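You operate a simulated robot arm through the tools that you are given. There is no shell and no other tool. Be economical: measure what you need, move in short steps, check, and stop when the job is done.

The job below is to be done with a simulated robot arm. You get a single attempt, and the scene is never put back.

TASK
Put the black-handled sieve on the top of the sample bench. Put the blue square insert on the steel table away in the grey insert tray. Put the orange-ringed cup on the steel table away in the well of the grey tray. Take the foam block that says "59" from the steel table and leave it in the well of the green tray. Put the yellow tag labelled "VAN" from the steel table on the shelf of the steel table and the yellow tag marked "lorry" on the top of the steel stand. Take the red sleeve and leave it on the end of the slide lane. The order is free. Set down upright: orange-ringed cup, yellow tag.

The check looks at the end state, three seconds after you hand in, the way a careful person would. Anything else that was tipped, shoved, dropped, spilled or broken makes it a failure.

THE ROBOT
A 7-joint arm with a two-finger parallel gripper on a trunk, on a base that drives. Base frame: it is fixed to the floor where the robot stands at the start and does not move with it; the origin is under the middle of the robot, x ahead of it, y to its left, z up. Lengths are in mm, angles in degrees, forces in N, time in s.
With the tool pointing down near the work surface it reaches from about 200 to 460 mm from the robot's upright axis, wherever it stands. Its first joint turns from -166.0 to 166.0 degrees. Places, roughly: black-handled sieve (14x14x10 cm) [600, 200, 1000]; blue square insert (4x4x3 cm) [-1700, 1600, 800]; end of the slide lane (29x21 cm) [-4720, -1240, 860]; foam block [-2000, 1500, 750]; grey insert tray (18x24 cm) [560, 6920, 860]; orange-ringed cup (8x8x13 cm) [-1700, 1900, 900]; red sleeve [-1750, 2500, 250]; shelf of the steel table [-1800, 2000, 300]; top of the sample bench [500, 3100, 800]; top of the steel stand [-4000, 3000, 300]; well of the green tray (26x36 cm) [-1500, -1800, 780]; well of the grey tray (26x36 cm) [80, -1800, 780]; yellow tag [-1750, 2500, 750]. Payload 3.43 kg.
The TCP is the grasp point between the finger pads, 34 mm short of the fingertips. In the tool frame z runs along the fingers and y along their closing line. The gripper opens to 128 mm. The fingers are 24 mm wide and 12 mm thick; the gripper's body (48 by 130 mm) begins 96 mm behind the TCP.
Orientation is told as [roll, pitch, yaw] about the base's x, y, z axes, in that order, counted from this pose: with the fingers straight down and closing along the base's y, the tool's x points along the base's -x, its y along +y and its z along -z.

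THE INTERFACE
- The arm moves only by the tool move_arm. Its argument "targets" is a list of rows, each a list of 3 entries, a list of its own where there are three numbers: the shift along the tool's x, y, z in units of 500 mm (1.0 is 500 mm), then the turn, a rotation vector about the tool's x, y, z in units of 120 degrees (1.0 is 120 degrees), then the opening, from 0 (shut) to 1 (fully open). In form: [[[x, y, z], [wx, wy, wz], hand], ...]. A call has 1 to 10 rows; each row is the pose to reach, as a shift and turn from the pose commanded when the call began, along the tool's axes at that moment. A call with a number of a shift or a turn outside -1 to 1 is refused whole. Rows are played at 5 a second. More than 50 mm and 8.6 degrees between two rows, or a gripper value outside its range, and nothing of the call is played. Where a pose cannot be reached the arm comes as near as it can. A force on the tool above 40 N (or 10 N above the force at the start of the call, whichever is more), or a blocked arm, ends the call early, and 0.2 s more pass. Each finger travels about 108 mm/s and halts on what it meets, pressing with about 23 N; the grip force reading is that of the motor and also rises with nothing between the fingers. The clock runs only during rows and for 0.2 s after the last one: add rows that repeat a pose to give the fingers time. It gives the time, the measured TCP pose, the force on the tool (base axes), the opening and the grip force at its end, in the units of the frame above (readings bear some noise), with the torque about the TCP (base axes, N m) and any sound that the robot's microphone picked up.
- Cameras (640 x 400 px; columns grow to the right, rows downward): "scene" is now at [-6.7, 157.4, 1508.9]; the picture's right is [0.20, -0.98, 0.00], its down [-0.66, -0.13, -0.74] and it looks along [0.73, 0.15, -0.67] (base axes); focal length 278 px, centre (320, 200). "wrist" rides on the gripper at [76, -11, -160] in the tool frame; the picture's right is [0.15, 0.99, 0.00], its down [-0.88, 0.13, -0.46] and it looks along [-0.45, 0.07, 0.89] (tool axes); focal length 234 px, centre (320, 200). There is no depth. A picture from a camera that has moved, and an enlarged one, comes with that camera's place and axes in the base frame and with its lens.
- snapshot(camera): a new picture of that camera. It takes no simulated time.
- slide_trunk(by): slides the trunk up (or, below 0, down) by that many mm; the arm and the scene camera ride with it, the base frame stays. It gives what a move gives, with no picture.
- drive_base(legs): drives the robot by 1 to 6 legs, each [ahead, left, turn to the left] in mm, mm and degrees, along the robot's own axes; the way and the turn of a leg run together, so that a leg with both is an arc; at most 1500 mm and 180 degrees a leg. The arm and the cameras ride along, it lands a little off, and it stops where it bumps. It gives what a move gives.
- head_to(pan, tilt): turns the head with the scene camera to pan (to the left, within 86 degrees either way) and tilt (down, from -29 to 69), counted from straight ahead of the robot. It gives what a move gives.
- close_up(camera, box): a new picture of the part [left, top, right, bottom] of that camera's present view, enlarged. It takes no simulated time.
- sign_off(): hands the job in; it is judged then, once.

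Go step by step. Nothing tells you exact positions but the pictures and the camera data: compare them with the known pose of the tool, close in by small moves and look again before you grip or let go. The budget is 207 turns and 184 pictures, counting those below and the enlarged ones. Unless the task says otherwise, let go and move clear before handing in, and close with one line.

The tools are called after "Emit:" by a JSON object that holds its "fn" and its "kwargs". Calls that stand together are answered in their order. move_arm: Moves the arm, as the interface text tells. Its arguments: {"type":"object","properties":{"targets":{"type":"array","items":{"type":"array"}}},"required":["targets"]} The other tools are called the same way: slide_trunk (by) slides the trunk up or down; drive_base (legs) drives the base; head_to (pan, tilt) turns the head that bears the scene camera; snapshot (camera) takes a picture; close_up (camera, box) takes an enlarged picture of a part of a camera's view; sign_off () hands the job in.

At the start:

```text
time: 0.0
tcp_pos: [334.7, 258.1, 1190.2]
orientation: [0.0, 0.0, -0.1]
force: [-0.8, -0.6, 0.0]
torque: [0.03, -0.01, 0.02]
opening: 128.1
gripper_force: 0.1
trunk travel left (down, up): [-225.0, 99.0]
robot x, y, heading: [2.0, 4.7, -0.2]
head pan, tilt: [11.5, 42.2]
```

scene: 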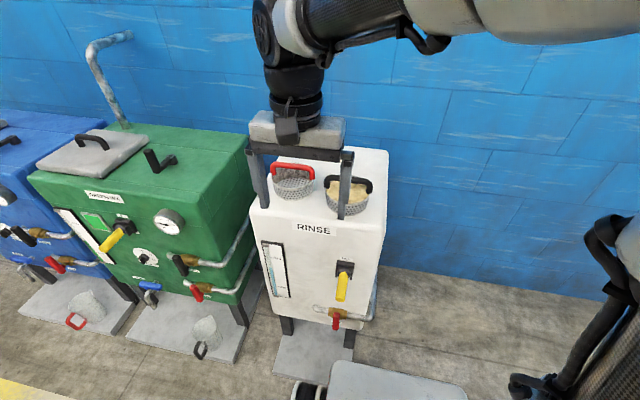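
wrist: 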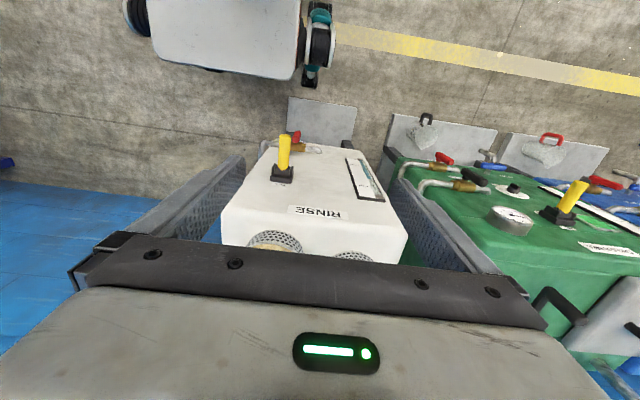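

The rinse machine is ahead with two sieves on top, a red-handled and a black-handled one. I'll look closer first.

Emit:
{"fn": "close_up", "kwargs": {"camera": "scene", "box": [240, 130, 400, 230]}}

Emit:
{"fn": "close_up", "kwargs": {"camera": "wrist", "box": [200, 100, 440, 280]}}

```text
4.00 times, centred on (320, 180) of scene
camera zoom: at [-6.7, 157.4, 1508.9], right [0.2, -0.98, 0.0], down [-0.66, -0.13, -0.74], along [0.73, 0.15, -0.67], focal length 1113 px, centre (320, 280)
```

zoom: 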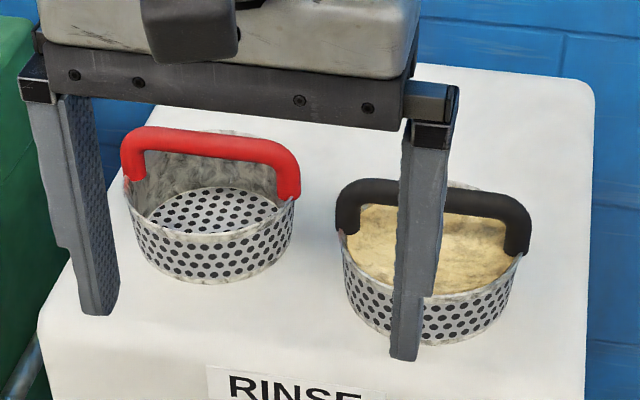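

```text
2.22 times, centred on (320, 190) of wrist
camera zoom: at [260.1, 247.0, 1348.8], right [-0.15, 0.99, 0.0], down [0.88, 0.13, 0.46], along [0.45, 0.07, -0.89], focal length 520 px, centre (320, 222)
```

zoom: 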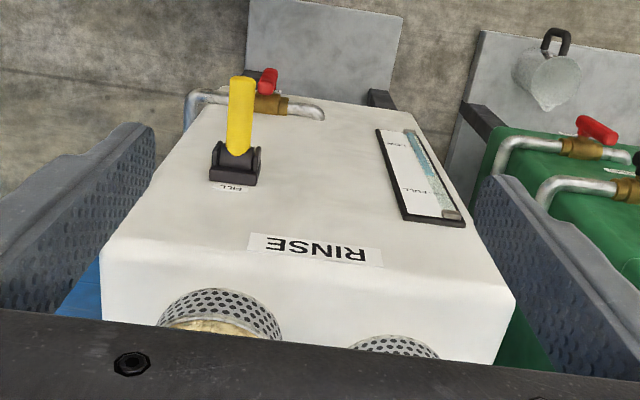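

Handle of the black sieve is around [597, 202, ~1040], running along y, so I must drive closer. I check the room between the base and the machine.

Emit:
{"fn": "head_to", "kwargs": {"pan": 0, "tilt": 69}}

Emit:
{"fn": "snapshot", "kwargs": {"camera": "scene"}}

```text
time: 0.9
tcp_pos: [336.7, 257.7, 1188.6]
orientation: [0.0, 0.1, -0.1]
force: [1.0, 0.1, -0.6]
torque: [-0.01, -0.01, 0.0]
opening: 127.9
gripper_force: 0.0
trunk travel left (down, up): [-225.0, 99.0]
robot x, y, heading: [2.1, 0.8, 0.1]
head pan, tilt: [0.0, 68.8]
```

```text
179 pictures are left
camera scene: at [-18.4, 148.0, 1489.5], right [0.1, -0.99, 0.0], down [-0.83, -0.09, -0.55], along [0.55, 0.06, -0.83], focal length 278 px, centre (320, 200)
```

scene: 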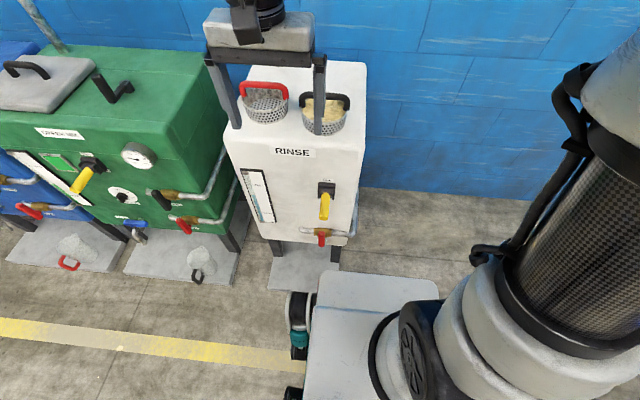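

The camera data seem taken mid-turn, so I take the picture again.

Emit:
{"fn": "snapshot", "kwargs": {"camera": "scene"}}

```text
178 pictures are left
camera scene: at [-18.4, 148.0, 1489.5], right [0.1, -0.99, 0.0], down [-0.83, -0.09, -0.55], along [0.55, 0.06, -0.83], focal length 278 px, centre (320, 200)
```

scene: 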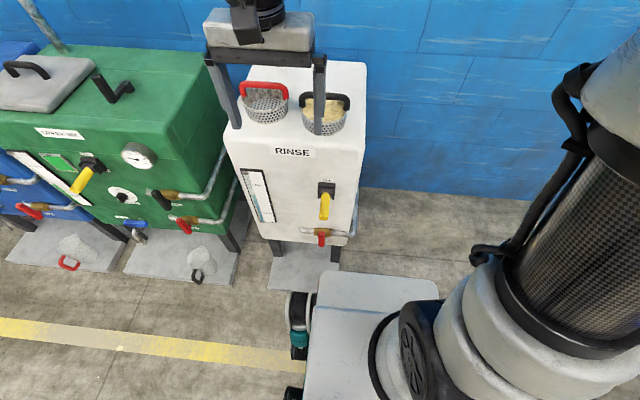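

The base front is at about x=272 and the machine's floor plate starts at about x=370. I drive a little left and ahead.

Emit:
{"fn": "drive_base", "kwargs": {"legs": [[80, 180, 0]]}}

Emit:
{"fn": "head_to", "kwargs": {"pan": 0, "tilt": 60}}

Emit:
{"fn": "snapshot", "kwargs": {"camera": "scene"}}

Emit:
{"fn": "snapshot", "kwargs": {"camera": "wrist"}}

```text
time: 3.3
tcp_pos: [372.2, 436.8, 1189.2]
orientation: [0.0, 0.1, -0.2]
force: [0.0, -0.4, 0.0]
torque: [0.0, -0.01, 0.03]
opening: 128.1
gripper_force: 0.1
trunk travel left (down, up): [-225.0, 99.0]
robot x, y, heading: [32.8, 180.4, -0.1]
head pan, tilt: [0.0, 68.8]
```

```text
time: 4.0
tcp_pos: [370.5, 435.4, 1188.5]
orientation: [0.0, 0.1, -0.3]
force: [-0.1, -1.0, -0.5]
torque: [-0.04, 0.01, 0.04]
opening: 128.3
gripper_force: 0.1
trunk travel left (down, up): [-225.0, 99.0]
robot x, y, heading: [36.4, 177.4, -0.3]
head pan, tilt: [0.0, 60.0]
```

```text
177 pictures are left
camera scene: at [16.5, 327.2, 1488.8], right [0.11, -0.99, 0.0], down [-0.84, -0.09, -0.54], along [0.54, 0.06, -0.84], focal length 278 px, centre (320, 200)
```

scene: 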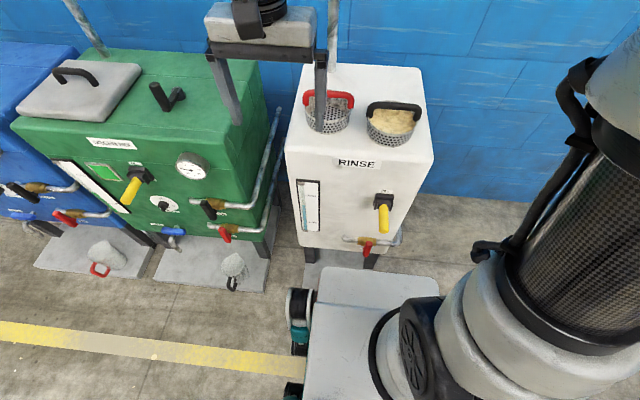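

```text
176 pictures are left
camera wrist: at [297.0, 424.6, 1348.1], right [-0.14, 0.99, 0.0], down [0.88, 0.13, 0.45], along [0.45, 0.06, -0.89], focal length 234 px, centre (320, 200)
```

wrist: 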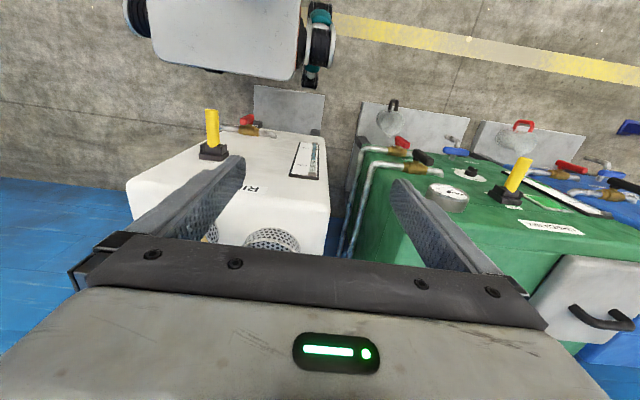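

The base stopped at x≈36 (handle is 560 mm from the axis). I test whether the arm reaches that far at this height.

Emit:
{"fn": "move_arm", "kwargs": {"targets": [[[-0.057, -0.065, 0], [0, 0, 0], 1], [[-0.114, -0.13, 0], [0, 0, 0], 1], [[-0.171, -0.195, 0], [0, 0, 0], 1], [[-0.228, -0.26, 0], [0, 0, 0], 1], [[-0.285, -0.325, 0], [0, 0, 0], 1], [[-0.342, -0.39, 0], [0, 0, 0], 1], [[-0.4, -0.452, 0], [0, 0, 0], 1], [[-0.43, -0.452, 0], [0, 0, 0], 1], [[-0.43, -0.452, 0], [0, 0, 0], 1]]}}

Emit:
{"fn": "snapshot", "kwargs": {"camera": "wrist"}}

```text
time: 6.0
tcp_pos: [587.4, 205.6, 1191.3]
orientation: [0.0, 0.1, -0.2]
force: [0.6, 0.4, 0.1]
torque: [-0.03, -0.02, 0.01]
opening: 128.2
gripper_force: 0.1
trunk travel left (down, up): [-225.0, 99.0]
robot x, y, heading: [32.7, 175.9, -0.2]
head pan, tilt: [0.0, 60.0]
```

```text
175 pictures are left
camera wrist: at [512.4, 193.6, 1349.7], right [-0.14, 0.99, 0.0], down [0.88, 0.13, 0.45], along [0.45, 0.06, -0.89], focal length 234 px, centre (320, 200)
```

wrist: 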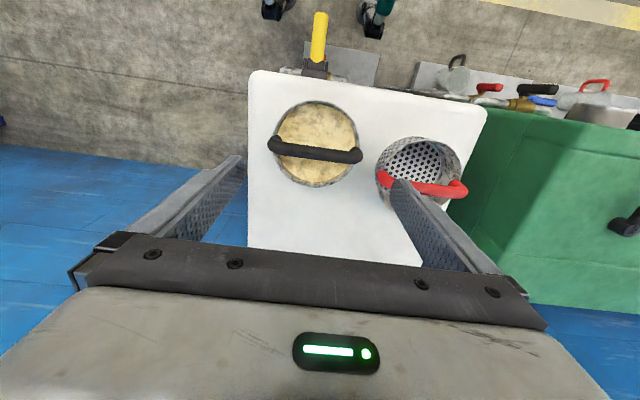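

Reach is fine here. The handle is at about [595, 199, 1042], along y; I turn the gripper so that it closes along x.

Emit:
{"fn": "move_arm", "kwargs": {"targets": [[[0, 0, 0], [0, 0, -0.07], 1], [[0, 0, 0], [0, 0, -0.14], 1], [[0, 0, 0], [0, 0, -0.21], 1], [[0, 0, 0], [0, 0, -0.28], 1], [[0, 0, 0], [0, 0, -0.35], 1], [[0, 0, 0], [0, 0, -0.42], 1], [[0, 0, 0], [0, 0, -0.49], 1], [[0, 0, 0], [0, 0, -0.56], 1], [[0, 0, 0], [0, 0, -0.63], 1], [[0, 0, 0], [0, 0, -0.7], 1]]}}

Emit:
{"fn": "move_arm", "kwargs": {"targets": [[[0, 0, 0], [0, 0, -0.05], 0.6], [[0, 0, 0], [0, 0, -0.05], 0.6]]}}

Emit:
{"fn": "snapshot", "kwargs": {"camera": "wrist"}}

```text
time: 8.2
tcp_pos: [584.5, 209.1, 1189.4]
orientation: [0.1, 0.0, 84.0]
force: [0.2, 0.4, 0.6]
torque: [0.04, -0.03, 0.03]
opening: 127.9
gripper_force: 0.0
trunk travel left (down, up): [-225.0, 99.0]
robot x, y, heading: [33.2, 173.0, -0.2]
head pan, tilt: [0.0, 60.0]
```

```text
time: 8.8
tcp_pos: [585.2, 210.2, 1188.0]
orientation: [0.1, -0.1, 89.9]
force: [-0.8, 0.1, -0.1]
torque: [0.0, 0.0, -0.02]
opening: 76.9
gripper_force: 0.0
trunk travel left (down, up): [-225.0, 99.0]
robot x, y, heading: [36.5, 182.0, -0.2]
head pan, tilt: [0.0, 60.0]
```

```text
174 pictures are left
camera wrist: at [596.9, 133.7, 1348.4], right [-0.99, -0.14, 0.0], down [-0.13, 0.88, 0.46], along [-0.07, 0.45, -0.89], focal length 234 px, centre (320, 200)
```

wrist: 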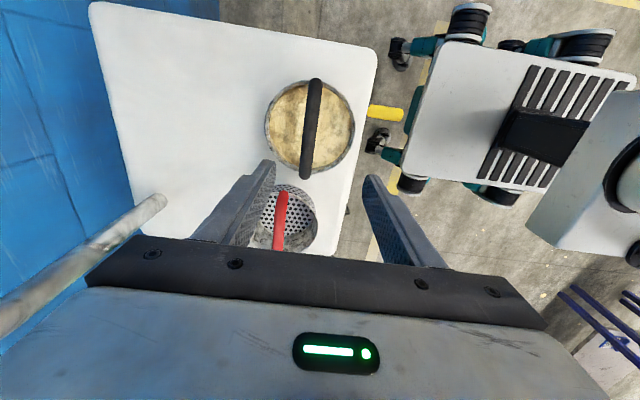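

I shift over the handle and lower partway, with fingertips still above it.

Emit:
{"fn": "move_arm", "kwargs": {"targets": [[[0.024, -0.024, 0.05], [0, 0, 0], 0.6], [[0.024, -0.024, 0.13], [0, 0, 0], 0.6], [[0.024, -0.024, 0.15], [0, 0, 0], 0.6], [[0.024, -0.024, 0.15], [0, 0, 0], 0.6]]}}

Emit:
{"fn": "snapshot", "kwargs": {"camera": "wrist"}}

Emit:
{"fn": "snapshot", "kwargs": {"camera": "scene"}}

```text
time: 9.8
tcp_pos: [596.5, 198.2, 1113.2]
orientation: [0.1, 0.0, 89.8]
force: [-0.3, -0.6, -0.5]
torque: [0.02, -0.01, -0.01]
opening: 77.0
gripper_force: 0.0
trunk travel left (down, up): [-225.0, 99.0]
robot x, y, heading: [35.5, 183.1, -0.2]
head pan, tilt: [0.0, 60.0]
```

```text
173 pictures are left
camera wrist: at [609.1, 122.5, 1272.0], right [-0.99, -0.14, 0.0], down [-0.13, 0.88, 0.46], along [-0.07, 0.45, -0.89], focal length 234 px, centre (320, 200)
```

wrist: 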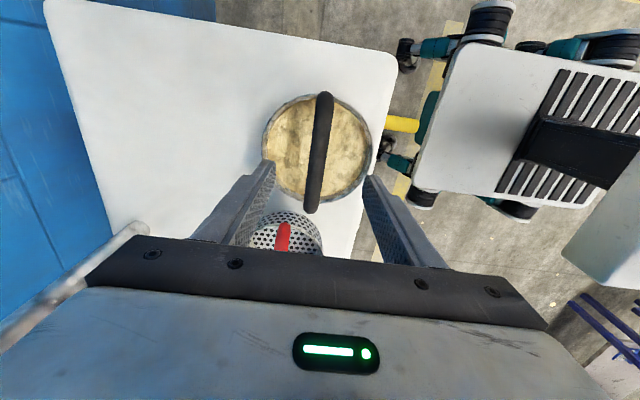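

```text
172 pictures are left
camera scene: at [13.7, 319.6, 1485.5], right [0.0, -1.0, 0.0], down [-0.87, 0.0, -0.5], along [0.5, 0.0, -0.87], focal length 278 px, centre (320, 200)
```

scene: 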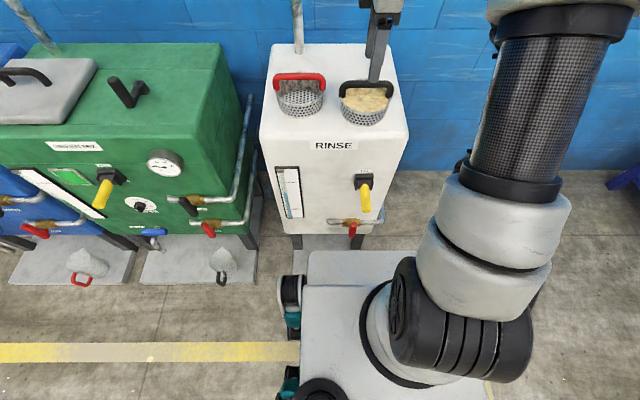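

Handle is centred between the fingers, slightly nearer in y. I lower to grip it well above the contents, then close.

Emit:
{"fn": "move_arm", "kwargs": {"targets": [[[0.014, 0, 0.07], [0, 0, 0], 0.6], [[0.014, 0, 0.132], [0, 0, 0], 0.6], [[0.014, 0, 0.132], [0, 0, 0], 0.6]]}}

Emit:
{"fn": "snapshot", "kwargs": {"camera": "wrist"}}

Emit:
{"fn": "close_up", "kwargs": {"camera": "scene", "box": [260, 40, 420, 140]}}

```text
time: 10.6
tcp_pos: [599.1, 188.9, 1049.1]
orientation: [0.0, -0.1, 89.9]
force: [-0.8, 0.3, -0.3]
torque: [0.02, 0.02, 0.02]
opening: 76.8
gripper_force: 0.1
trunk travel left (down, up): [-225.0, 99.0]
robot x, y, heading: [38.1, 178.7, 0.0]
head pan, tilt: [0.0, 60.0]
```

```text
171 pictures are left
camera wrist: at [609.8, 112.1, 1208.4], right [-0.99, -0.14, 0.0], down [-0.13, 0.88, 0.46], along [-0.07, 0.45, -0.89], focal length 234 px, centre (320, 200)
```

wrist: 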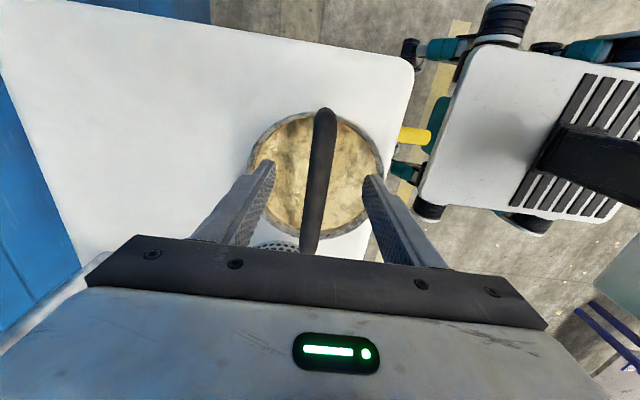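

```text
4.00 times, centred on (340, 90) of scene
camera zoom: at [13.9, 319.6, 1485.5], right [0.0, -1.0, 0.0], down [-0.87, 0.0, -0.5], along [0.5, 0.0, -0.87], focal length 1113 px, centre (240, 640)
```

zoom: 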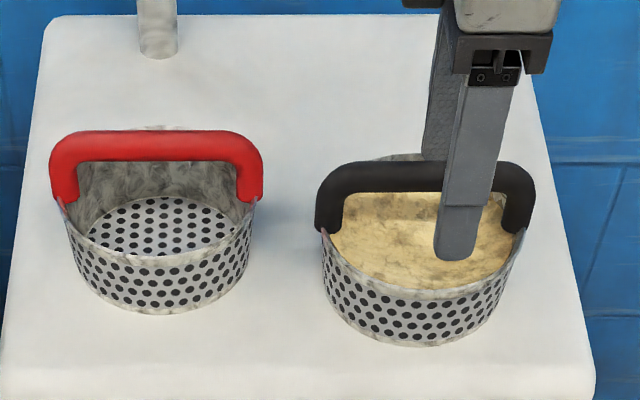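

The scene view shows the fingers about 13 mm off the handle's middle. I correct that and close.

Emit:
{"fn": "move_arm", "kwargs": {"targets": [[[-0.026, 0, 0], [0, 0, 0], 0.6], [[-0.026, 0, 0], [0, 0, 0], 0.4], [[-0.026, 0, 0], [0, 0, 0], 0.2], [[-0.026, 0, 0], [0, 0, 0], 0.05], [[-0.026, 0, 0], [0, 0, 0], 0.0], [[-0.026, 0, 0], [0, 0, 0], 0.0]]}}

Emit:
{"fn": "close_up", "kwargs": {"camera": "scene", "box": [260, 40, 420, 140]}}

```text
time: 12.0
tcp_pos: [599.0, 202.1, 1050.8]
orientation: [0.0, 0.0, 89.8]
force: [-0.1, -0.2, -0.3]
torque: [-0.04, -0.01, 0.02]
opening: 17.5
gripper_force: 23.0
trunk travel left (down, up): [-225.0, 99.0]
robot x, y, heading: [33.0, 178.1, -0.2]
head pan, tilt: [0.0, 60.0]
```

```text
4.00 times, centred on (340, 90) of scene
camera zoom: at [13.7, 319.6, 1485.5], right [0.0, -1.0, 0.0], down [-0.87, 0.0, -0.5], along [0.5, 0.0, -0.87], focal length 1113 px, centre (240, 640)
```

zoom: 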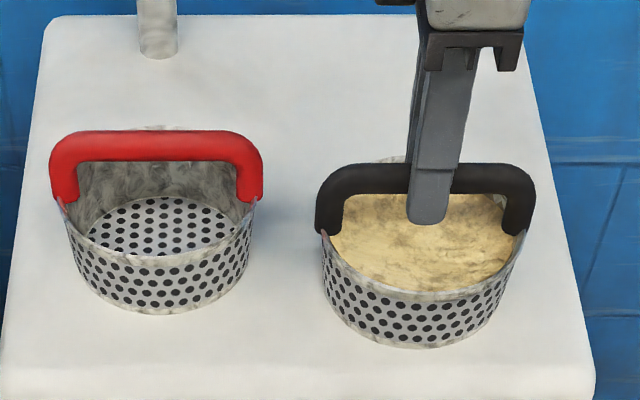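

Gripped (17.5 mm). I lift gently.

Emit:
{"fn": "move_arm", "kwargs": {"targets": [[[0, 0, -0.02], [0, 0, 0], 0.0], [[0, 0, -0.05], [0, 0, 0], 0.0], [[0, 0, -0.1], [0, 0, 0], 0.0], [[0, 0, -0.15], [0, 0, 0], 0.0], [[0, 0, -0.2], [0, 0, 0], 0.0], [[0, 0, -0.25], [0, 0, 0], 0.0], [[0, 0, -0.25], [0, 0, 0], 0.0]]}}

Emit:
{"fn": "snapshot", "kwargs": {"camera": "scene"}}

```text
time: 13.6
tcp_pos: [599.1, 203.1, 1171.7]
orientation: [0.1, 0.0, 89.8]
force: [0.3, -0.2, -1.6]
torque: [-0.02, 0.0, -0.01]
opening: 17.3
gripper_force: 23.3
trunk travel left (down, up): [-225.0, 99.0]
robot x, y, heading: [34.7, 180.8, -0.0]
head pan, tilt: [0.0, 60.0]
```

```text
168 pictures are left
camera scene: at [13.8, 319.6, 1485.4], right [0.0, -1.0, 0.0], down [-0.87, 0.0, -0.5], along [0.5, 0.0, -0.87], focal length 278 px, centre (320, 200)
```

scene: 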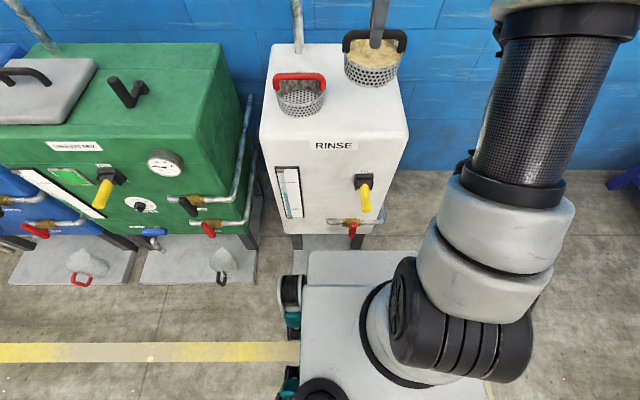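

The sieve hangs level. I pull the arm back over the robot side before driving.

Emit:
{"fn": "move_arm", "kwargs": {"targets": [[[0, 0.04, 0], [0, 0, 0], 0.0], [[0, 0.1, 0], [0, 0, 0], 0.0], [[0, 0.17, 0], [0, 0, 0], 0.0], [[0, 0.24, 0], [0, 0, 0], 0.0], [[0, 0.31, 0], [0, 0, 0], 0.0], [[0, 0.38, 0], [0, 0, 0], 0.0], [[0, 0.43, 0], [0, 0, 0], 0.0], [[0, 0.46, 0], [0, 0, 0], 0.0], [[0, 0.46, 0], [0, 0, 0], 0.0]]}}

Emit:
{"fn": "drive_base", "kwargs": {"legs": [[-150, 0, 0]]}}

Emit:
{"fn": "head_to", "kwargs": {"pan": 75, "tilt": 15}}

Emit:
{"fn": "head_to", "kwargs": {"pan": 75, "tilt": 15}}

Emit:
{"fn": "snapshot", "kwargs": {"camera": "scene"}}

Emit:
{"fn": "snapshot", "kwargs": {"camera": "wrist"}}

```text
time: 15.6
tcp_pos: [367.4, 202.2, 1174.5]
orientation: [0.1, 0.0, 89.8]
force: [-0.6, 0.8, -2.3]
torque: [0.01, 0.0, 0.0]
opening: 17.2
gripper_force: 22.8
trunk travel left (down, up): [-225.0, 99.0]
robot x, y, heading: [32.8, 179.4, -0.2]
head pan, tilt: [0.0, 60.0]
```

```text
time: 16.9
tcp_pos: [225.4, 202.4, 1174.8]
orientation: [0.0, -0.1, 89.6]
force: [-0.8, -0.5, -2.3]
torque: [0.0, -0.02, 0.0]
opening: 17.2
gripper_force: 23.4
trunk travel left (down, up): [-225.0, 99.0]
robot x, y, heading: [-109.4, 178.9, -0.4]
head pan, tilt: [0.0, 60.0]
```

```text
time: 18.4
tcp_pos: [223.8, 200.4, 1172.4]
orientation: [0.3, -0.1, 89.7]
force: [-0.7, 0.1, -1.9]
torque: [0.0, 0.02, 0.0]
opening: 17.4
gripper_force: 22.3
trunk travel left (down, up): [-225.0, 99.0]
robot x, y, heading: [-110.9, 175.7, -0.3]
head pan, tilt: [75.0, 15.0]
```

```text
time: 19.0
tcp_pos: [223.7, 202.1, 1173.1]
orientation: [0.4, -0.1, 89.7]
force: [-0.7, 0.3, -1.2]
torque: [-0.01, 0.01, 0.03]
opening: 17.1
gripper_force: 23.0
trunk travel left (down, up): [-225.0, 99.0]
robot x, y, heading: [-111.2, 180.3, -0.1]
head pan, tilt: [75.0, 15.0]
```

```text
167 pictures are left
camera scene: at [-166.2, 408.8, 1547.3], right [0.94, -0.33, 0.0], down [-0.1, -0.29, -0.95], along [0.31, 0.9, -0.3], focal length 278 px, centre (320, 200)
```

scene: 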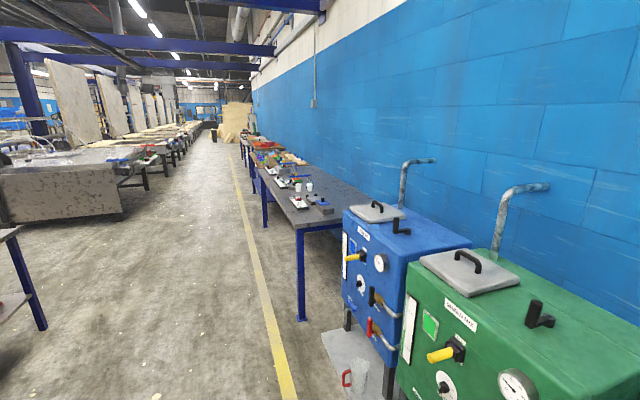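

```text
166 pictures are left
camera wrist: at [237.0, 125.8, 1331.9], right [-0.99, -0.14, 0.01], down [-0.12, 0.88, 0.46], along [-0.07, 0.45, -0.89], focal length 234 px, centre (320, 200)
```

wrist: 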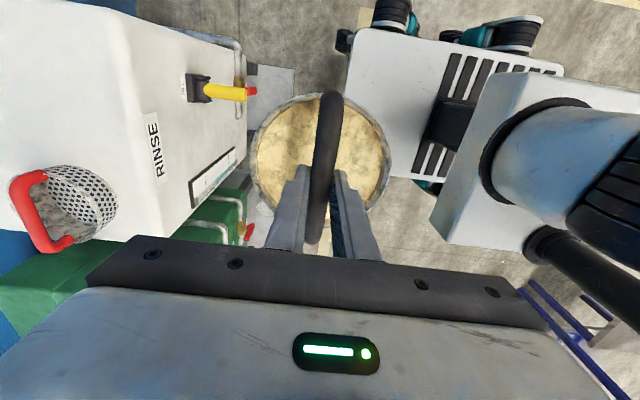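

The sample bench runs along the wall from about y=2100, x≥254, with free space at its near end. I drive left alongside it.

Emit:
{"fn": "drive_base", "kwargs": {"legs": [[-20, 1030, 0], [0, 1030, 0]]}}

Emit:
{"fn": "head_to", "kwargs": {"pan": 15, "tilt": 45}}

Emit:
{"fn": "head_to", "kwargs": {"pan": 15, "tilt": 45}}

Emit:
{"fn": "snapshot", "kwargs": {"camera": "scene"}}

```text
time: 38.7
tcp_pos: [216.2, 2223.3, 1173.6]
orientation: [0.3, 0.0, 88.7]
force: [-0.5, -0.1, -1.5]
torque: [0.02, -0.06, 0.02]
opening: 17.3
gripper_force: 23.3
trunk travel left (down, up): [-225.0, 99.0]
robot x, y, heading: [-120.2, 2201.5, -0.8]
head pan, tilt: [75.0, 15.0]
```

```text
time: 40.0
tcp_pos: [215.5, 2221.2, 1173.5]
orientation: [0.3, 0.0, 88.8]
force: [-0.2, 0.2, -1.6]
torque: [0.01, 0.03, -0.01]
opening: 17.2
gripper_force: 22.4
trunk travel left (down, up): [-225.0, 99.0]
robot x, y, heading: [-116.6, 2204.0, -1.0]
head pan, tilt: [15.0, 45.0]
```

```text
time: 40.6
tcp_pos: [216.2, 2222.2, 1173.3]
orientation: [0.4, 0.0, 88.8]
force: [0.0, 0.0, -1.5]
torque: [0.0, -0.04, 0.01]
opening: 17.5
gripper_force: 23.5
trunk travel left (down, up): [-225.0, 99.0]
robot x, y, heading: [-122.2, 2201.9, -0.8]
head pan, tilt: [15.0, 45.0]
```

```text
165 pictures are left
camera scene: at [-124.8, 2366.6, 1504.9], right [0.24, -0.97, 0.0], down [-0.69, -0.17, -0.71], along [0.69, 0.17, -0.71], focal length 278 px, centre (320, 200)
```

scene: 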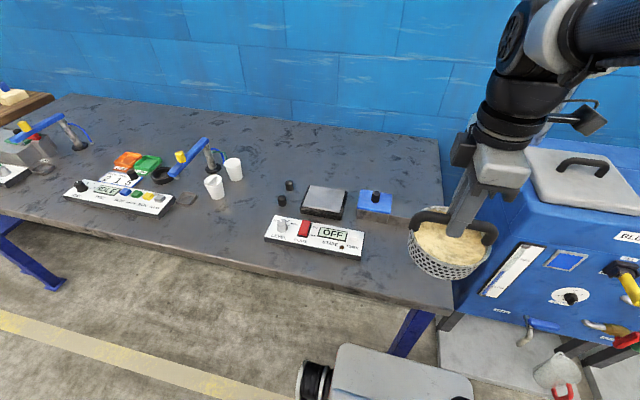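

There is a clear spot at about [355, 2790] on the bench between the OFF panel and the cups. I drive 570 mm more to the left.

Emit:
{"fn": "drive_base", "kwargs": {"legs": [[8, 585, 1]]}}

Emit:
{"fn": "move_arm", "kwargs": {"targets": [[[0, -0.06, 0], [0, 0, 0], 0.0], [[0, -0.14, 0], [0, 0, 0], 0.0], [[0, -0.22, 0], [0, 0, 0], 0.0], [[0, -0.27, 0], [0, 0, 0], 0.0], [[0, -0.27, 0], [0, 0, 0], 0.0]]}}

Emit:
{"fn": "snapshot", "kwargs": {"camera": "scene"}}

Emit:
{"fn": "snapshot", "kwargs": {"camera": "wrist"}}

```text
time: 46.6
tcp_pos: [225.6, 2808.8, 1174.4]
orientation: [0.3, 0.0, 90.6]
force: [0.1, 0.1, -2.5]
torque: [0.01, -0.01, 0.0]
opening: 17.4
gripper_force: 22.8
trunk travel left (down, up): [-225.0, 99.0]
robot x, y, heading: [-105.0, 2779.3, 1.0]
head pan, tilt: [15.0, 45.0]
```

```text
time: 47.8
tcp_pos: [359.0, 2809.7, 1170.6]
orientation: [0.4, 0.0, 90.7]
force: [0.0, -0.1, -2.0]
torque: [-0.01, 0.04, 0.01]
opening: 17.6
gripper_force: 22.8
trunk travel left (down, up): [-225.0, 99.0]
robot x, y, heading: [-105.7, 2777.1, 0.9]
head pan, tilt: [15.0, 45.0]
```

```text
164 pictures are left
camera scene: at [-119.6, 2941.9, 1504.9], right [0.27, -0.96, 0.0], down [-0.68, -0.19, -0.71], along [0.68, 0.19, -0.71], focal length 278 px, centre (320, 200)
```

scene: 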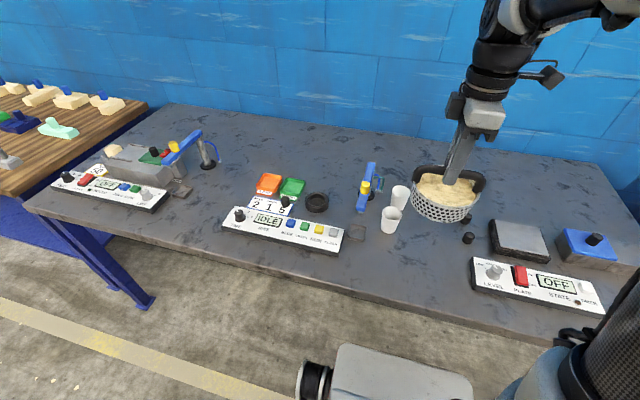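

```text
163 pictures are left
camera wrist: at [372.8, 2733.8, 1330.1], right [-0.99, -0.16, 0.01], down [-0.14, 0.88, 0.46], along [-0.08, 0.45, -0.89], focal length 234 px, centre (320, 200)
```

wrist: 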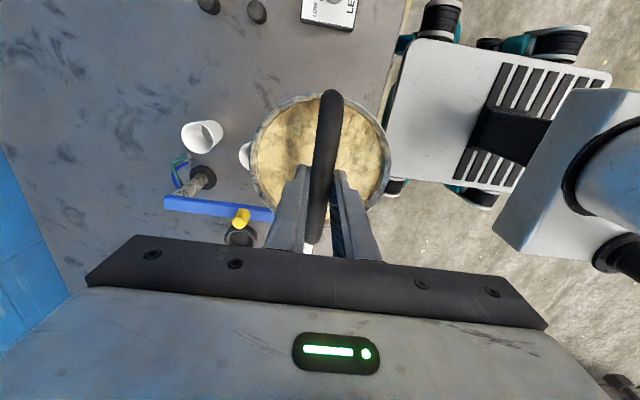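

The spot below is clear. I shift 25 mm toward -y and lower in steps.

Emit:
{"fn": "move_arm", "kwargs": {"targets": [[[0.05, 0, 0.06], [0, 0, 0], 0.0], [[0.05, 0, 0.14], [0, 0, 0], 0.0], [[0.05, 0, 0.22], [0, 0, 0], 0.0], [[0.05, 0, 0.3], [0, 0, 0], 0.0], [[0.05, 0, 0.37], [0, 0, 0], 0.0], [[0.05, 0, 0.42], [0, 0, 0], 0.0], [[0.05, 0, 0.45], [0, 0, 0], 0.0], [[0.05, 0, 0.46], [0, 0, 0], 0.0], [[0.05, 0, 0.46], [0, 0, 0], 0.0]]}}

Emit:
{"fn": "snapshot", "kwargs": {"camera": "scene"}}

Emit:
{"fn": "snapshot", "kwargs": {"camera": "wrist"}}

```text
time: 49.8
tcp_pos: [358.6, 2783.5, 940.8]
orientation: [0.2, -0.1, 90.7]
force: [0.1, 0.1, -1.7]
torque: [0.01, -0.01, -0.01]
opening: 17.5
gripper_force: 22.1
trunk travel left (down, up): [-225.0, 99.0]
robot x, y, heading: [-107.1, 2781.7, 0.9]
head pan, tilt: [15.0, 45.0]
```

```text
162 pictures are left
camera scene: at [-119.7, 2941.9, 1504.9], right [0.27, -0.96, 0.0], down [-0.68, -0.19, -0.71], along [0.68, 0.19, -0.71], focal length 278 px, centre (320, 200)
```

scene: 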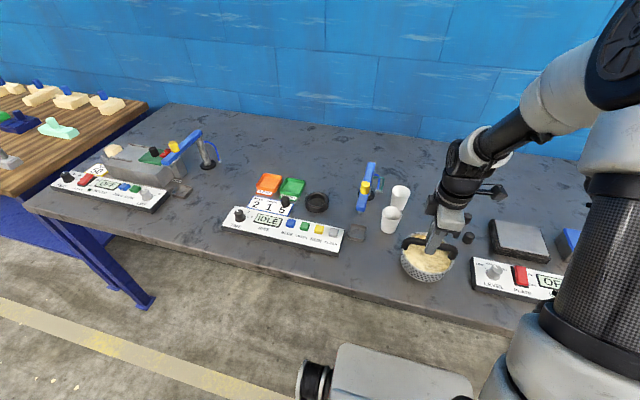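

```text
161 pictures are left
camera wrist: at [372.9, 2708.5, 1100.0], right [-0.99, -0.16, 0.01], down [-0.14, 0.88, 0.46], along [-0.08, 0.45, -0.89], focal length 234 px, centre (320, 200)
```

wrist: 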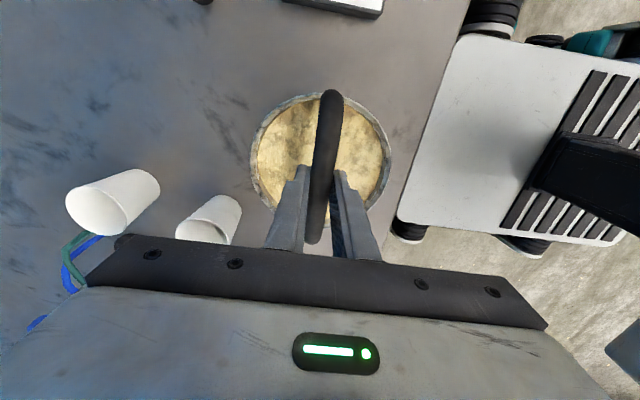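

Clear all round. Slow descent until contact.

Emit:
{"fn": "move_arm", "kwargs": {"targets": [[[0, 0, 0.02], [0, 0, 0], 0.0], [[0, 0, 0.034], [0, 0, 0], 0.0], [[0, 0, 0.044], [0, 0, 0], 0.0], [[0, 0, 0.054], [0, 0, 0], 0.0], [[0, 0, 0.064], [0, 0, 0], 0.0], [[0, 0, 0.072], [0, 0, 0], 0.0], [[0, 0, 0.08], [0, 0, 0], 0.0], [[0, 0, 0.088], [0, 0, 0], 0.0], [[0, 0, 0.096], [0, 0, 0], 0.0]]}}

Emit:
{"fn": "close_up", "kwargs": {"camera": "scene", "box": [350, 200, 510, 300]}}

```text
time: 51.8
tcp_pos: [358.8, 2784.8, 894.0]
orientation: [0.2, 0.0, 90.7]
force: [2.1, -2.2, 18.1]
torque: [0.01, 0.01, 0.0]
opening: 17.4
gripper_force: 23.0
trunk travel left (down, up): [-225.0, 99.0]
robot x, y, heading: [-106.0, 2777.5, 0.7]
head pan, tilt: [15.0, 45.0]
```

```text
4.00 times, centred on (430, 250) of scene
camera zoom: at [-120.6, 2941.7, 1505.0], right [0.27, -0.96, 0.0], down [-0.68, -0.19, -0.71], along [0.68, 0.19, -0.71], focal length 1113 px, centre (-120, 0)
```

zoom: 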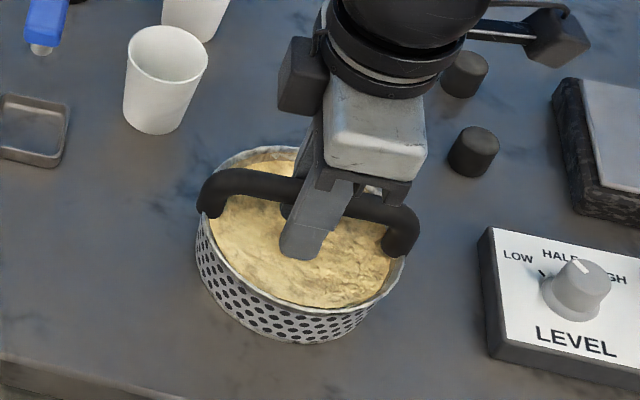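

On the bench. I release and rise.

Emit:
{"fn": "move_arm", "kwargs": {"targets": [[[0, 0, -0.006], [0, 0, 0], 0.0], [[0, 0, -0.006], [0, 0, 0], 0.15], [[0, 0, -0.006], [0, 0, 0], 0.3], [[0, 0, -0.006], [0, 0, 0], 0.4], [[0, 0, -0.006], [0, 0, 0], 0.4], [[0, 0, -0.04], [0, 0, 0], 0.4], [[0, 0, -0.12], [0, 0, 0], 0.4], [[0, 0, -0.2], [0, 0, 0], 0.4], [[0, 0, -0.28], [0, 0, 0], 0.4], [[0, 0, -0.36], [0, 0, 0], 0.4]]}}

Emit:
{"fn": "move_arm", "kwargs": {"targets": [[[0, 0.08, -0.08], [0, 0, 0], 0.6], [[0, 0.16, -0.1], [0, 0, 0], 0.8], [[0, 0.24, -0.12], [0, 0, 0], 0.9], [[0, 0.27, -0.14], [0, 0, 0], 0.9], [[0, 0.27, -0.14], [0, 0, 0], 0.9]]}}

Emit:
{"fn": "snapshot", "kwargs": {"camera": "scene"}}

```text
time: 54.0
tcp_pos: [359.1, 2784.2, 1077.0]
orientation: [0.4, 0.0, 90.6]
force: [-0.1, -0.3, -0.6]
torque: [-0.04, 0.02, 0.0]
opening: 51.2
gripper_force: 0.1
trunk travel left (down, up): [-225.0, 99.0]
robot x, y, heading: [-105.2, 2780.7, 1.0]
head pan, tilt: [15.0, 45.0]
```

```text
refused: row 1 steps farther than a row can; nothing moved
```

```text
159 pictures are left
camera scene: at [-119.8, 2941.9, 1504.9], right [0.27, -0.96, 0.0], down [-0.68, -0.19, -0.71], along [0.68, 0.19, -0.71], focal length 278 px, centre (320, 200)
```

scene: 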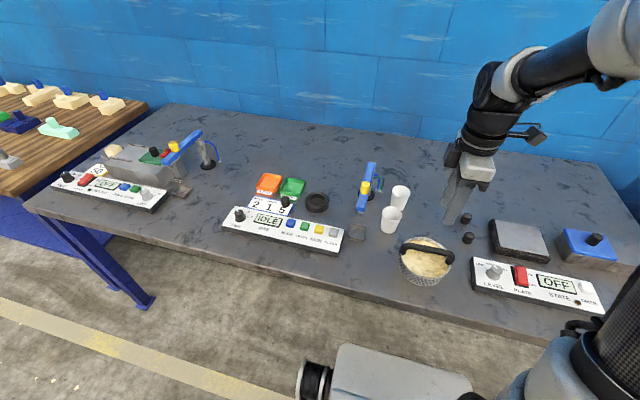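

The sieve stands upright on the bench. I retract the arm and turn to the steel table.

Emit:
{"fn": "move_arm", "kwargs": {"targets": [[[0, 0.06, -0.06], [0, 0, 0], 0.6], [[0, 0.13, -0.1], [0, 0, 0], 0.8], [[0, 0.2, -0.14], [0, 0, 0], 0.9], [[0, 0.27, -0.17], [0, 0, 0], 0.9], [[0, 0.27, -0.17], [0, 0, 0], 0.9]]}}

Emit:
{"fn": "drive_base", "kwargs": {"legs": [[-300, 0, 0], [0, 0, 90], [0, 0, 88]]}}

Emit:
{"fn": "head_to", "kwargs": {"pan": 0, "tilt": 30}}

Emit:
{"fn": "head_to", "kwargs": {"pan": 0, "tilt": 30}}

Emit:
{"fn": "snapshot", "kwargs": {"camera": "scene"}}

```text
time: 55.2
tcp_pos: [226.2, 2781.7, 1160.4]
orientation: [0.4, 0.0, 90.7]
force: [0.1, -0.7, 0.3]
torque: [0.02, -0.03, -0.03]
opening: 115.3
gripper_force: 0.0
trunk travel left (down, up): [-225.0, 99.0]
robot x, y, heading: [-106.8, 2779.0, 0.7]
head pan, tilt: [15.0, 45.0]
```

```text
time: 64.9
tcp_pos: [-736.5, 2807.8, 1161.1]
orientation: [0.3, -0.1, -94.8]
force: [0.6, 0.5, 0.1]
torque: [0.0, 0.02, 0.0]
opening: 115.2
gripper_force: 0.1
trunk travel left (down, up): [-225.0, 99.0]
robot x, y, heading: [-403.5, 2775.7, 175.3]
head pan, tilt: [15.0, 45.0]
```

```text
time: 65.6
tcp_pos: [-737.3, 2807.2, 1161.2]
orientation: [0.3, 0.0, -94.8]
force: [0.0, 0.0, -0.8]
torque: [-0.02, 0.0, 0.01]
opening: 115.4
gripper_force: 0.1
trunk travel left (down, up): [-225.0, 99.0]
robot x, y, heading: [-405.0, 2778.8, 175.0]
head pan, tilt: [0.0, 30.0]
```

```text
time: 66.2
tcp_pos: [-735.6, 2807.3, 1160.4]
orientation: [0.2, -0.1, -94.7]
force: [0.4, -0.2, 0.2]
torque: [-0.02, 0.01, -0.02]
opening: 115.0
gripper_force: 0.0
trunk travel left (down, up): [-225.0, 99.0]
robot x, y, heading: [-403.2, 2777.9, 175.3]
head pan, tilt: [0.0, 30.0]
```

```text
158 pictures are left
camera scene: at [-412.9, 2638.3, 1527.6], right [0.08, 1.0, 0.0], down [0.5, -0.04, -0.87], along [-0.86, 0.07, -0.5], focal length 278 px, centre (320, 200)
```

scene: 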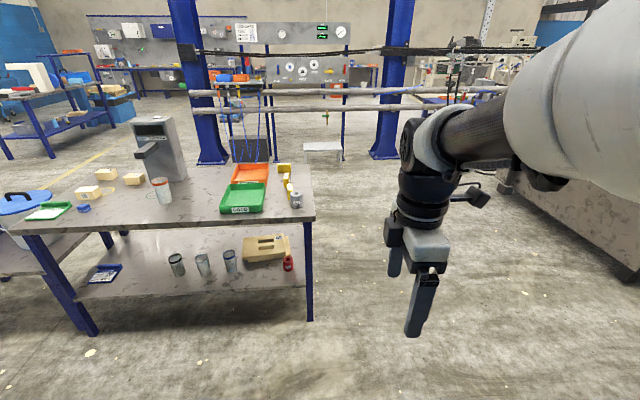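

The steel table is ahead-left with foam blocks, a blue insert, a cup, yellow tags and a shelf below with a red sleeve. I take enlarged views.

Emit:
{"fn": "close_up", "kwargs": {"camera": "scene", "box": [0, 110, 192, 230]}}

Emit:
{"fn": "close_up", "kwargs": {"camera": "scene", "box": [200, 150, 328, 230]}}

Emit:
{"fn": "close_up", "kwargs": {"camera": "scene", "box": [80, 220, 320, 320]}}

```text
3.33 times, centred on (96, 170) of scene
camera zoom: at [-412.9, 2638.3, 1527.6], right [0.08, 1.0, 0.0], down [0.5, -0.04, -0.87], along [-0.86, 0.07, -0.5], focal length 927 px, centre (1067, 300)
```

zoom: 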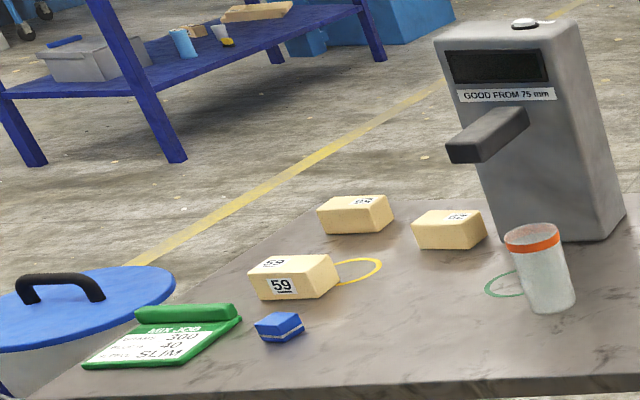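

```text
5.00 times, centred on (264, 190) of scene
camera zoom: at [-412.9, 2638.3, 1527.6], right [0.08, 1.0, 0.0], down [0.5, -0.04, -0.87], along [-0.86, 0.07, -0.5], focal length 1391 px, centre (600, 250)
```

zoom: 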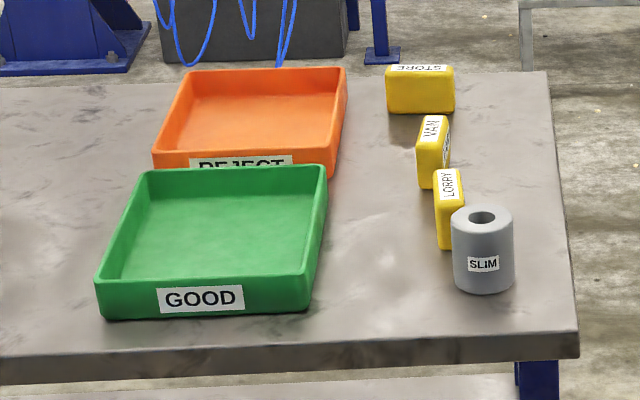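

```text
2.67 times, centred on (200, 270) of scene
camera zoom: at [-412.9, 2638.3, 1527.6], right [0.08, 1.0, 0.0], down [0.5, -0.04, -0.87], along [-0.86, 0.07, -0.5], focal length 742 px, centre (640, 13)
```

zoom: 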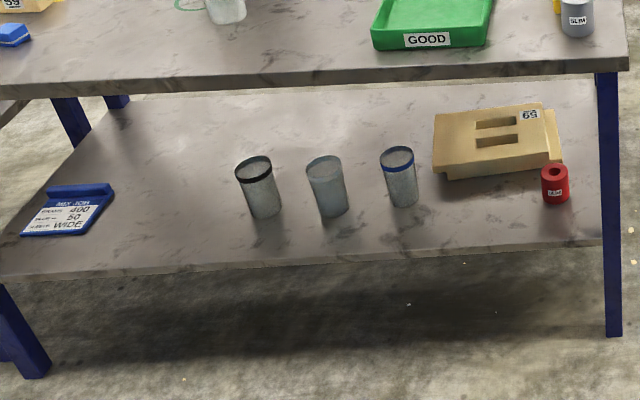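

The tags (STORE, VAN, LORRY) stand near the table's right end, around [-1860..-2100, 2570]. I drive to that end and face it.

Emit:
{"fn": "drive_base", "kwargs": {"legs": [[400, -330, 0], [1170, 0, 0], [0, 0, 95]]}}

Emit:
{"fn": "head_to", "kwargs": {"pan": 0, "tilt": 45}}

Emit:
{"fn": "head_to", "kwargs": {"pan": 0, "tilt": 45}}

Emit:
{"fn": "snapshot", "kwargs": {"camera": "scene"}}

```text
time: 79.6
tcp_pos: [-1946.3, 2894.4, 1159.6]
orientation: [0.3, 0.0, -0.6]
force: [0.6, -0.1, -0.7]
torque: [0.03, -0.04, -0.02]
opening: 115.1
gripper_force: 0.0
trunk travel left (down, up): [-225.0, 99.0]
robot x, y, heading: [-1942.6, 3230.3, -90.7]
head pan, tilt: [0.0, 30.0]
```

```text
time: 80.4
tcp_pos: [-1945.9, 2894.7, 1160.9]
orientation: [0.3, 0.0, -0.7]
force: [0.6, 0.4, 0.0]
torque: [0.02, 0.01, -0.01]
opening: 115.1
gripper_force: 0.1
trunk travel left (down, up): [-225.0, 99.0]
robot x, y, heading: [-1939.6, 3227.5, -90.6]
head pan, tilt: [0.0, 45.0]
```

```text
time: 81.0
tcp_pos: [-1946.6, 2894.2, 1160.4]
orientation: [0.4, 0.0, -0.6]
force: [0.6, 0.1, 0.5]
torque: [0.0, -0.01, 0.01]
opening: 115.0
gripper_force: 0.0
trunk travel left (down, up): [-225.0, 99.0]
robot x, y, heading: [-1938.2, 3228.0, -90.6]
head pan, tilt: [0.0, 45.0]
```

```text
154 pictures are left
camera scene: at [-1799.0, 3237.8, 1504.9], right [-1.0, 0.01, 0.0], down [0.01, 0.71, -0.71], along [-0.01, -0.71, -0.71], focal length 278 px, centre (320, 200)
```

scene: 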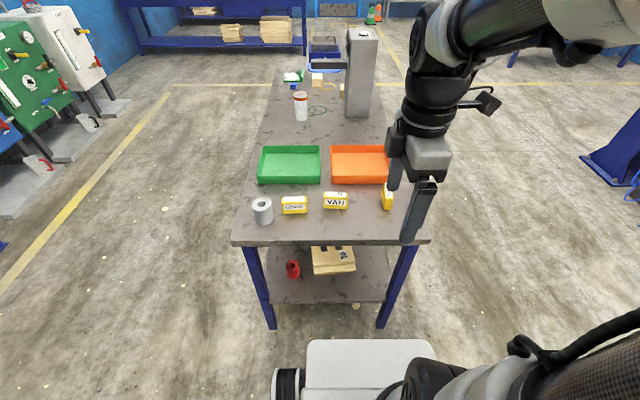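

Emit:
{"fn": "close_up", "kwargs": {"camera": "scene", "box": [240, 170, 400, 270]}}

Emit:
{"fn": "close_up", "kwargs": {"camera": "scene", "box": [240, 235, 400, 335]}}

```text
4.00 times, centred on (320, 220) of scene
camera zoom: at [-1799.0, 3237.8, 1504.9], right [-1.0, 0.01, 0.0], down [0.01, 0.71, -0.71], along [-0.01, -0.71, -0.71], focal length 1113 px, centre (320, 120)
```

zoom: 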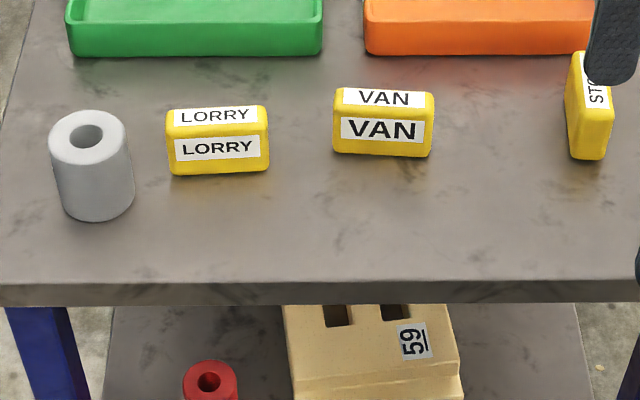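

```text
4.00 times, centred on (320, 285) of scene
camera zoom: at [-1799.0, 3237.8, 1504.9], right [-1.0, 0.01, 0.0], down [0.01, 0.71, -0.71], along [-0.01, -0.71, -0.71], focal length 1113 px, centre (320, -140)
```

zoom: 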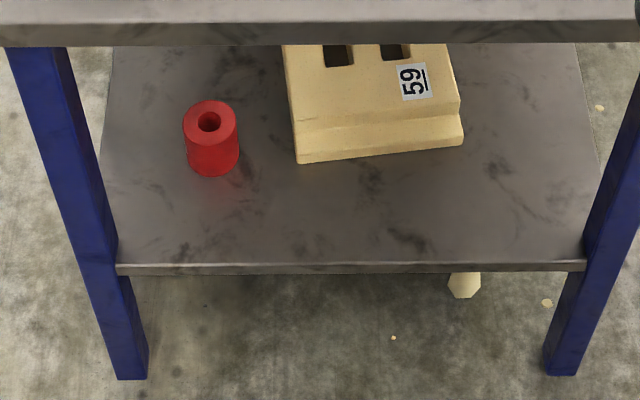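

Table top z≈780, its right end at y≈2707; VAN tag about [-1866, 2541, 802] (80×31×45 mm), shelf z≈293 with a free strip at y≈2610. I lower the trunk, turn the wrist so the fingers close along x and tilt the tool toward the table.

Emit:
{"fn": "move_arm", "kwargs": {"targets": [[[0, 0, 0], [0, 0, 0.0708], 1], [[0, 0, 0], [0, 0, 0.1416], 1], [[0, 0, 0], [0, 0, 0.2124], 1], [[0, 0, 0], [0, 0, 0.2832], 1], [[0, 0, 0], [0, 0, 0.354], 1], [[0, 0, 0], [0, 0, 0.4248], 1], [[0, 0, 0], [0, 0, 0.4956], 1], [[0, 0, 0], [0, 0, 0.5664], 1], [[0, 0, 0], [0, 0, 0.6372], 1], [[0, 0, 0], [0, 0, 0.708], 1]]}}

Emit:
{"fn": "move_arm", "kwargs": {"targets": [[[0, 0, 0], [0, 0, 0.037], 1], [[0, 0, 0], [0, 0, 0.037], 1]]}}

Emit:
{"fn": "move_arm", "kwargs": {"targets": [[[0, 0, 0], [0, -0.06, 0], 1], [[0, 0, 0], [0, -0.12, 0], 1], [[0, 0, 0], [0, -0.18, 0], 1], [[0, 0, 0], [0, -0.24, 0], 1], [[0, 0, 0], [0, -0.292, 0], 1], [[0, 0, 0], [0, -0.292, 0], 1]]}}

Emit:
{"fn": "slide_trunk", "kwargs": {"by": -150}}

Emit:
{"fn": "snapshot", "kwargs": {"camera": "wrist"}}

Emit:
{"fn": "snapshot", "kwargs": {"camera": "scene"}}

```text
time: 83.2
tcp_pos: [-1947.1, 2893.4, 1161.2]
orientation: [0.0, 0.3, -85.7]
force: [-0.1, -0.4, 0.1]
torque: [0.03, 0.02, -0.01]
opening: 128.1
gripper_force: 0.1
trunk travel left (down, up): [-225.0, 99.0]
robot x, y, heading: [-1941.8, 3234.1, -90.3]
head pan, tilt: [0.0, 45.0]
```

```text
time: 83.8
tcp_pos: [-1946.1, 2893.4, 1161.8]
orientation: [-0.1, 0.3, -90.0]
force: [-0.1, 0.2, -0.4]
torque: [-0.01, -0.05, -0.02]
opening: 127.9
gripper_force: 0.1
trunk travel left (down, up): [-225.0, 99.0]
robot x, y, heading: [-1942.1, 3230.0, -90.6]
head pan, tilt: [0.0, 45.0]
```

```text
time: 85.2
tcp_pos: [-1945.5, 2892.6, 1163.8]
orientation: [-0.1, -34.7, -90.1]
force: [0.8, 0.0, 0.3]
torque: [0.0, 0.01, 0.01]
opening: 128.2
gripper_force: 0.0
out of reach, approached as far as the arm can: row 5, 6
trunk travel left (down, up): [-225.0, 99.0]
robot x, y, heading: [-1941.6, 3229.3, -90.7]
head pan, tilt: [0.0, 45.0]
```

```text
time: 86.9
tcp_pos: [-1946.4, 2892.0, 1014.4]
orientation: [0.0, -34.5, -90.0]
force: [-0.1, 0.1, 0.2]
torque: [0.02, -0.02, -0.01]
opening: 128.0
gripper_force: 0.1
trunk travel left (down, up): [-75.0, 249.0]
robot x, y, heading: [-1944.3, 3233.3, -90.5]
head pan, tilt: [0.0, 45.0]
```

```text
151 pictures are left
camera wrist: at [-1957.1, 3045.2, 1101.6], right [0.99, 0.12, -0.08], down [0.13, -0.47, 0.88], along [0.07, -0.88, -0.48], focal length 234 px, centre (320, 200)
```

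wrist: 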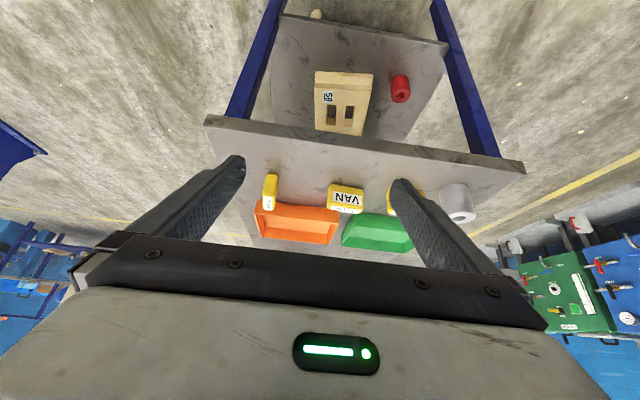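

```text
150 pictures are left
camera scene: at [-1799.0, 3237.7, 1355.0], right [-1.0, 0.01, 0.0], down [0.01, 0.71, -0.71], along [-0.01, -0.71, -0.71], focal length 278 px, centre (320, 200)
```

scene: 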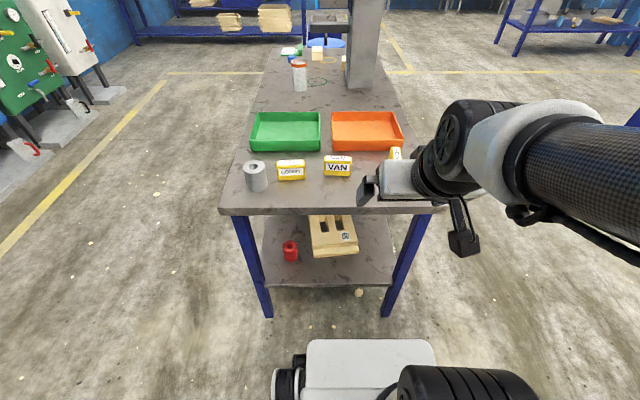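

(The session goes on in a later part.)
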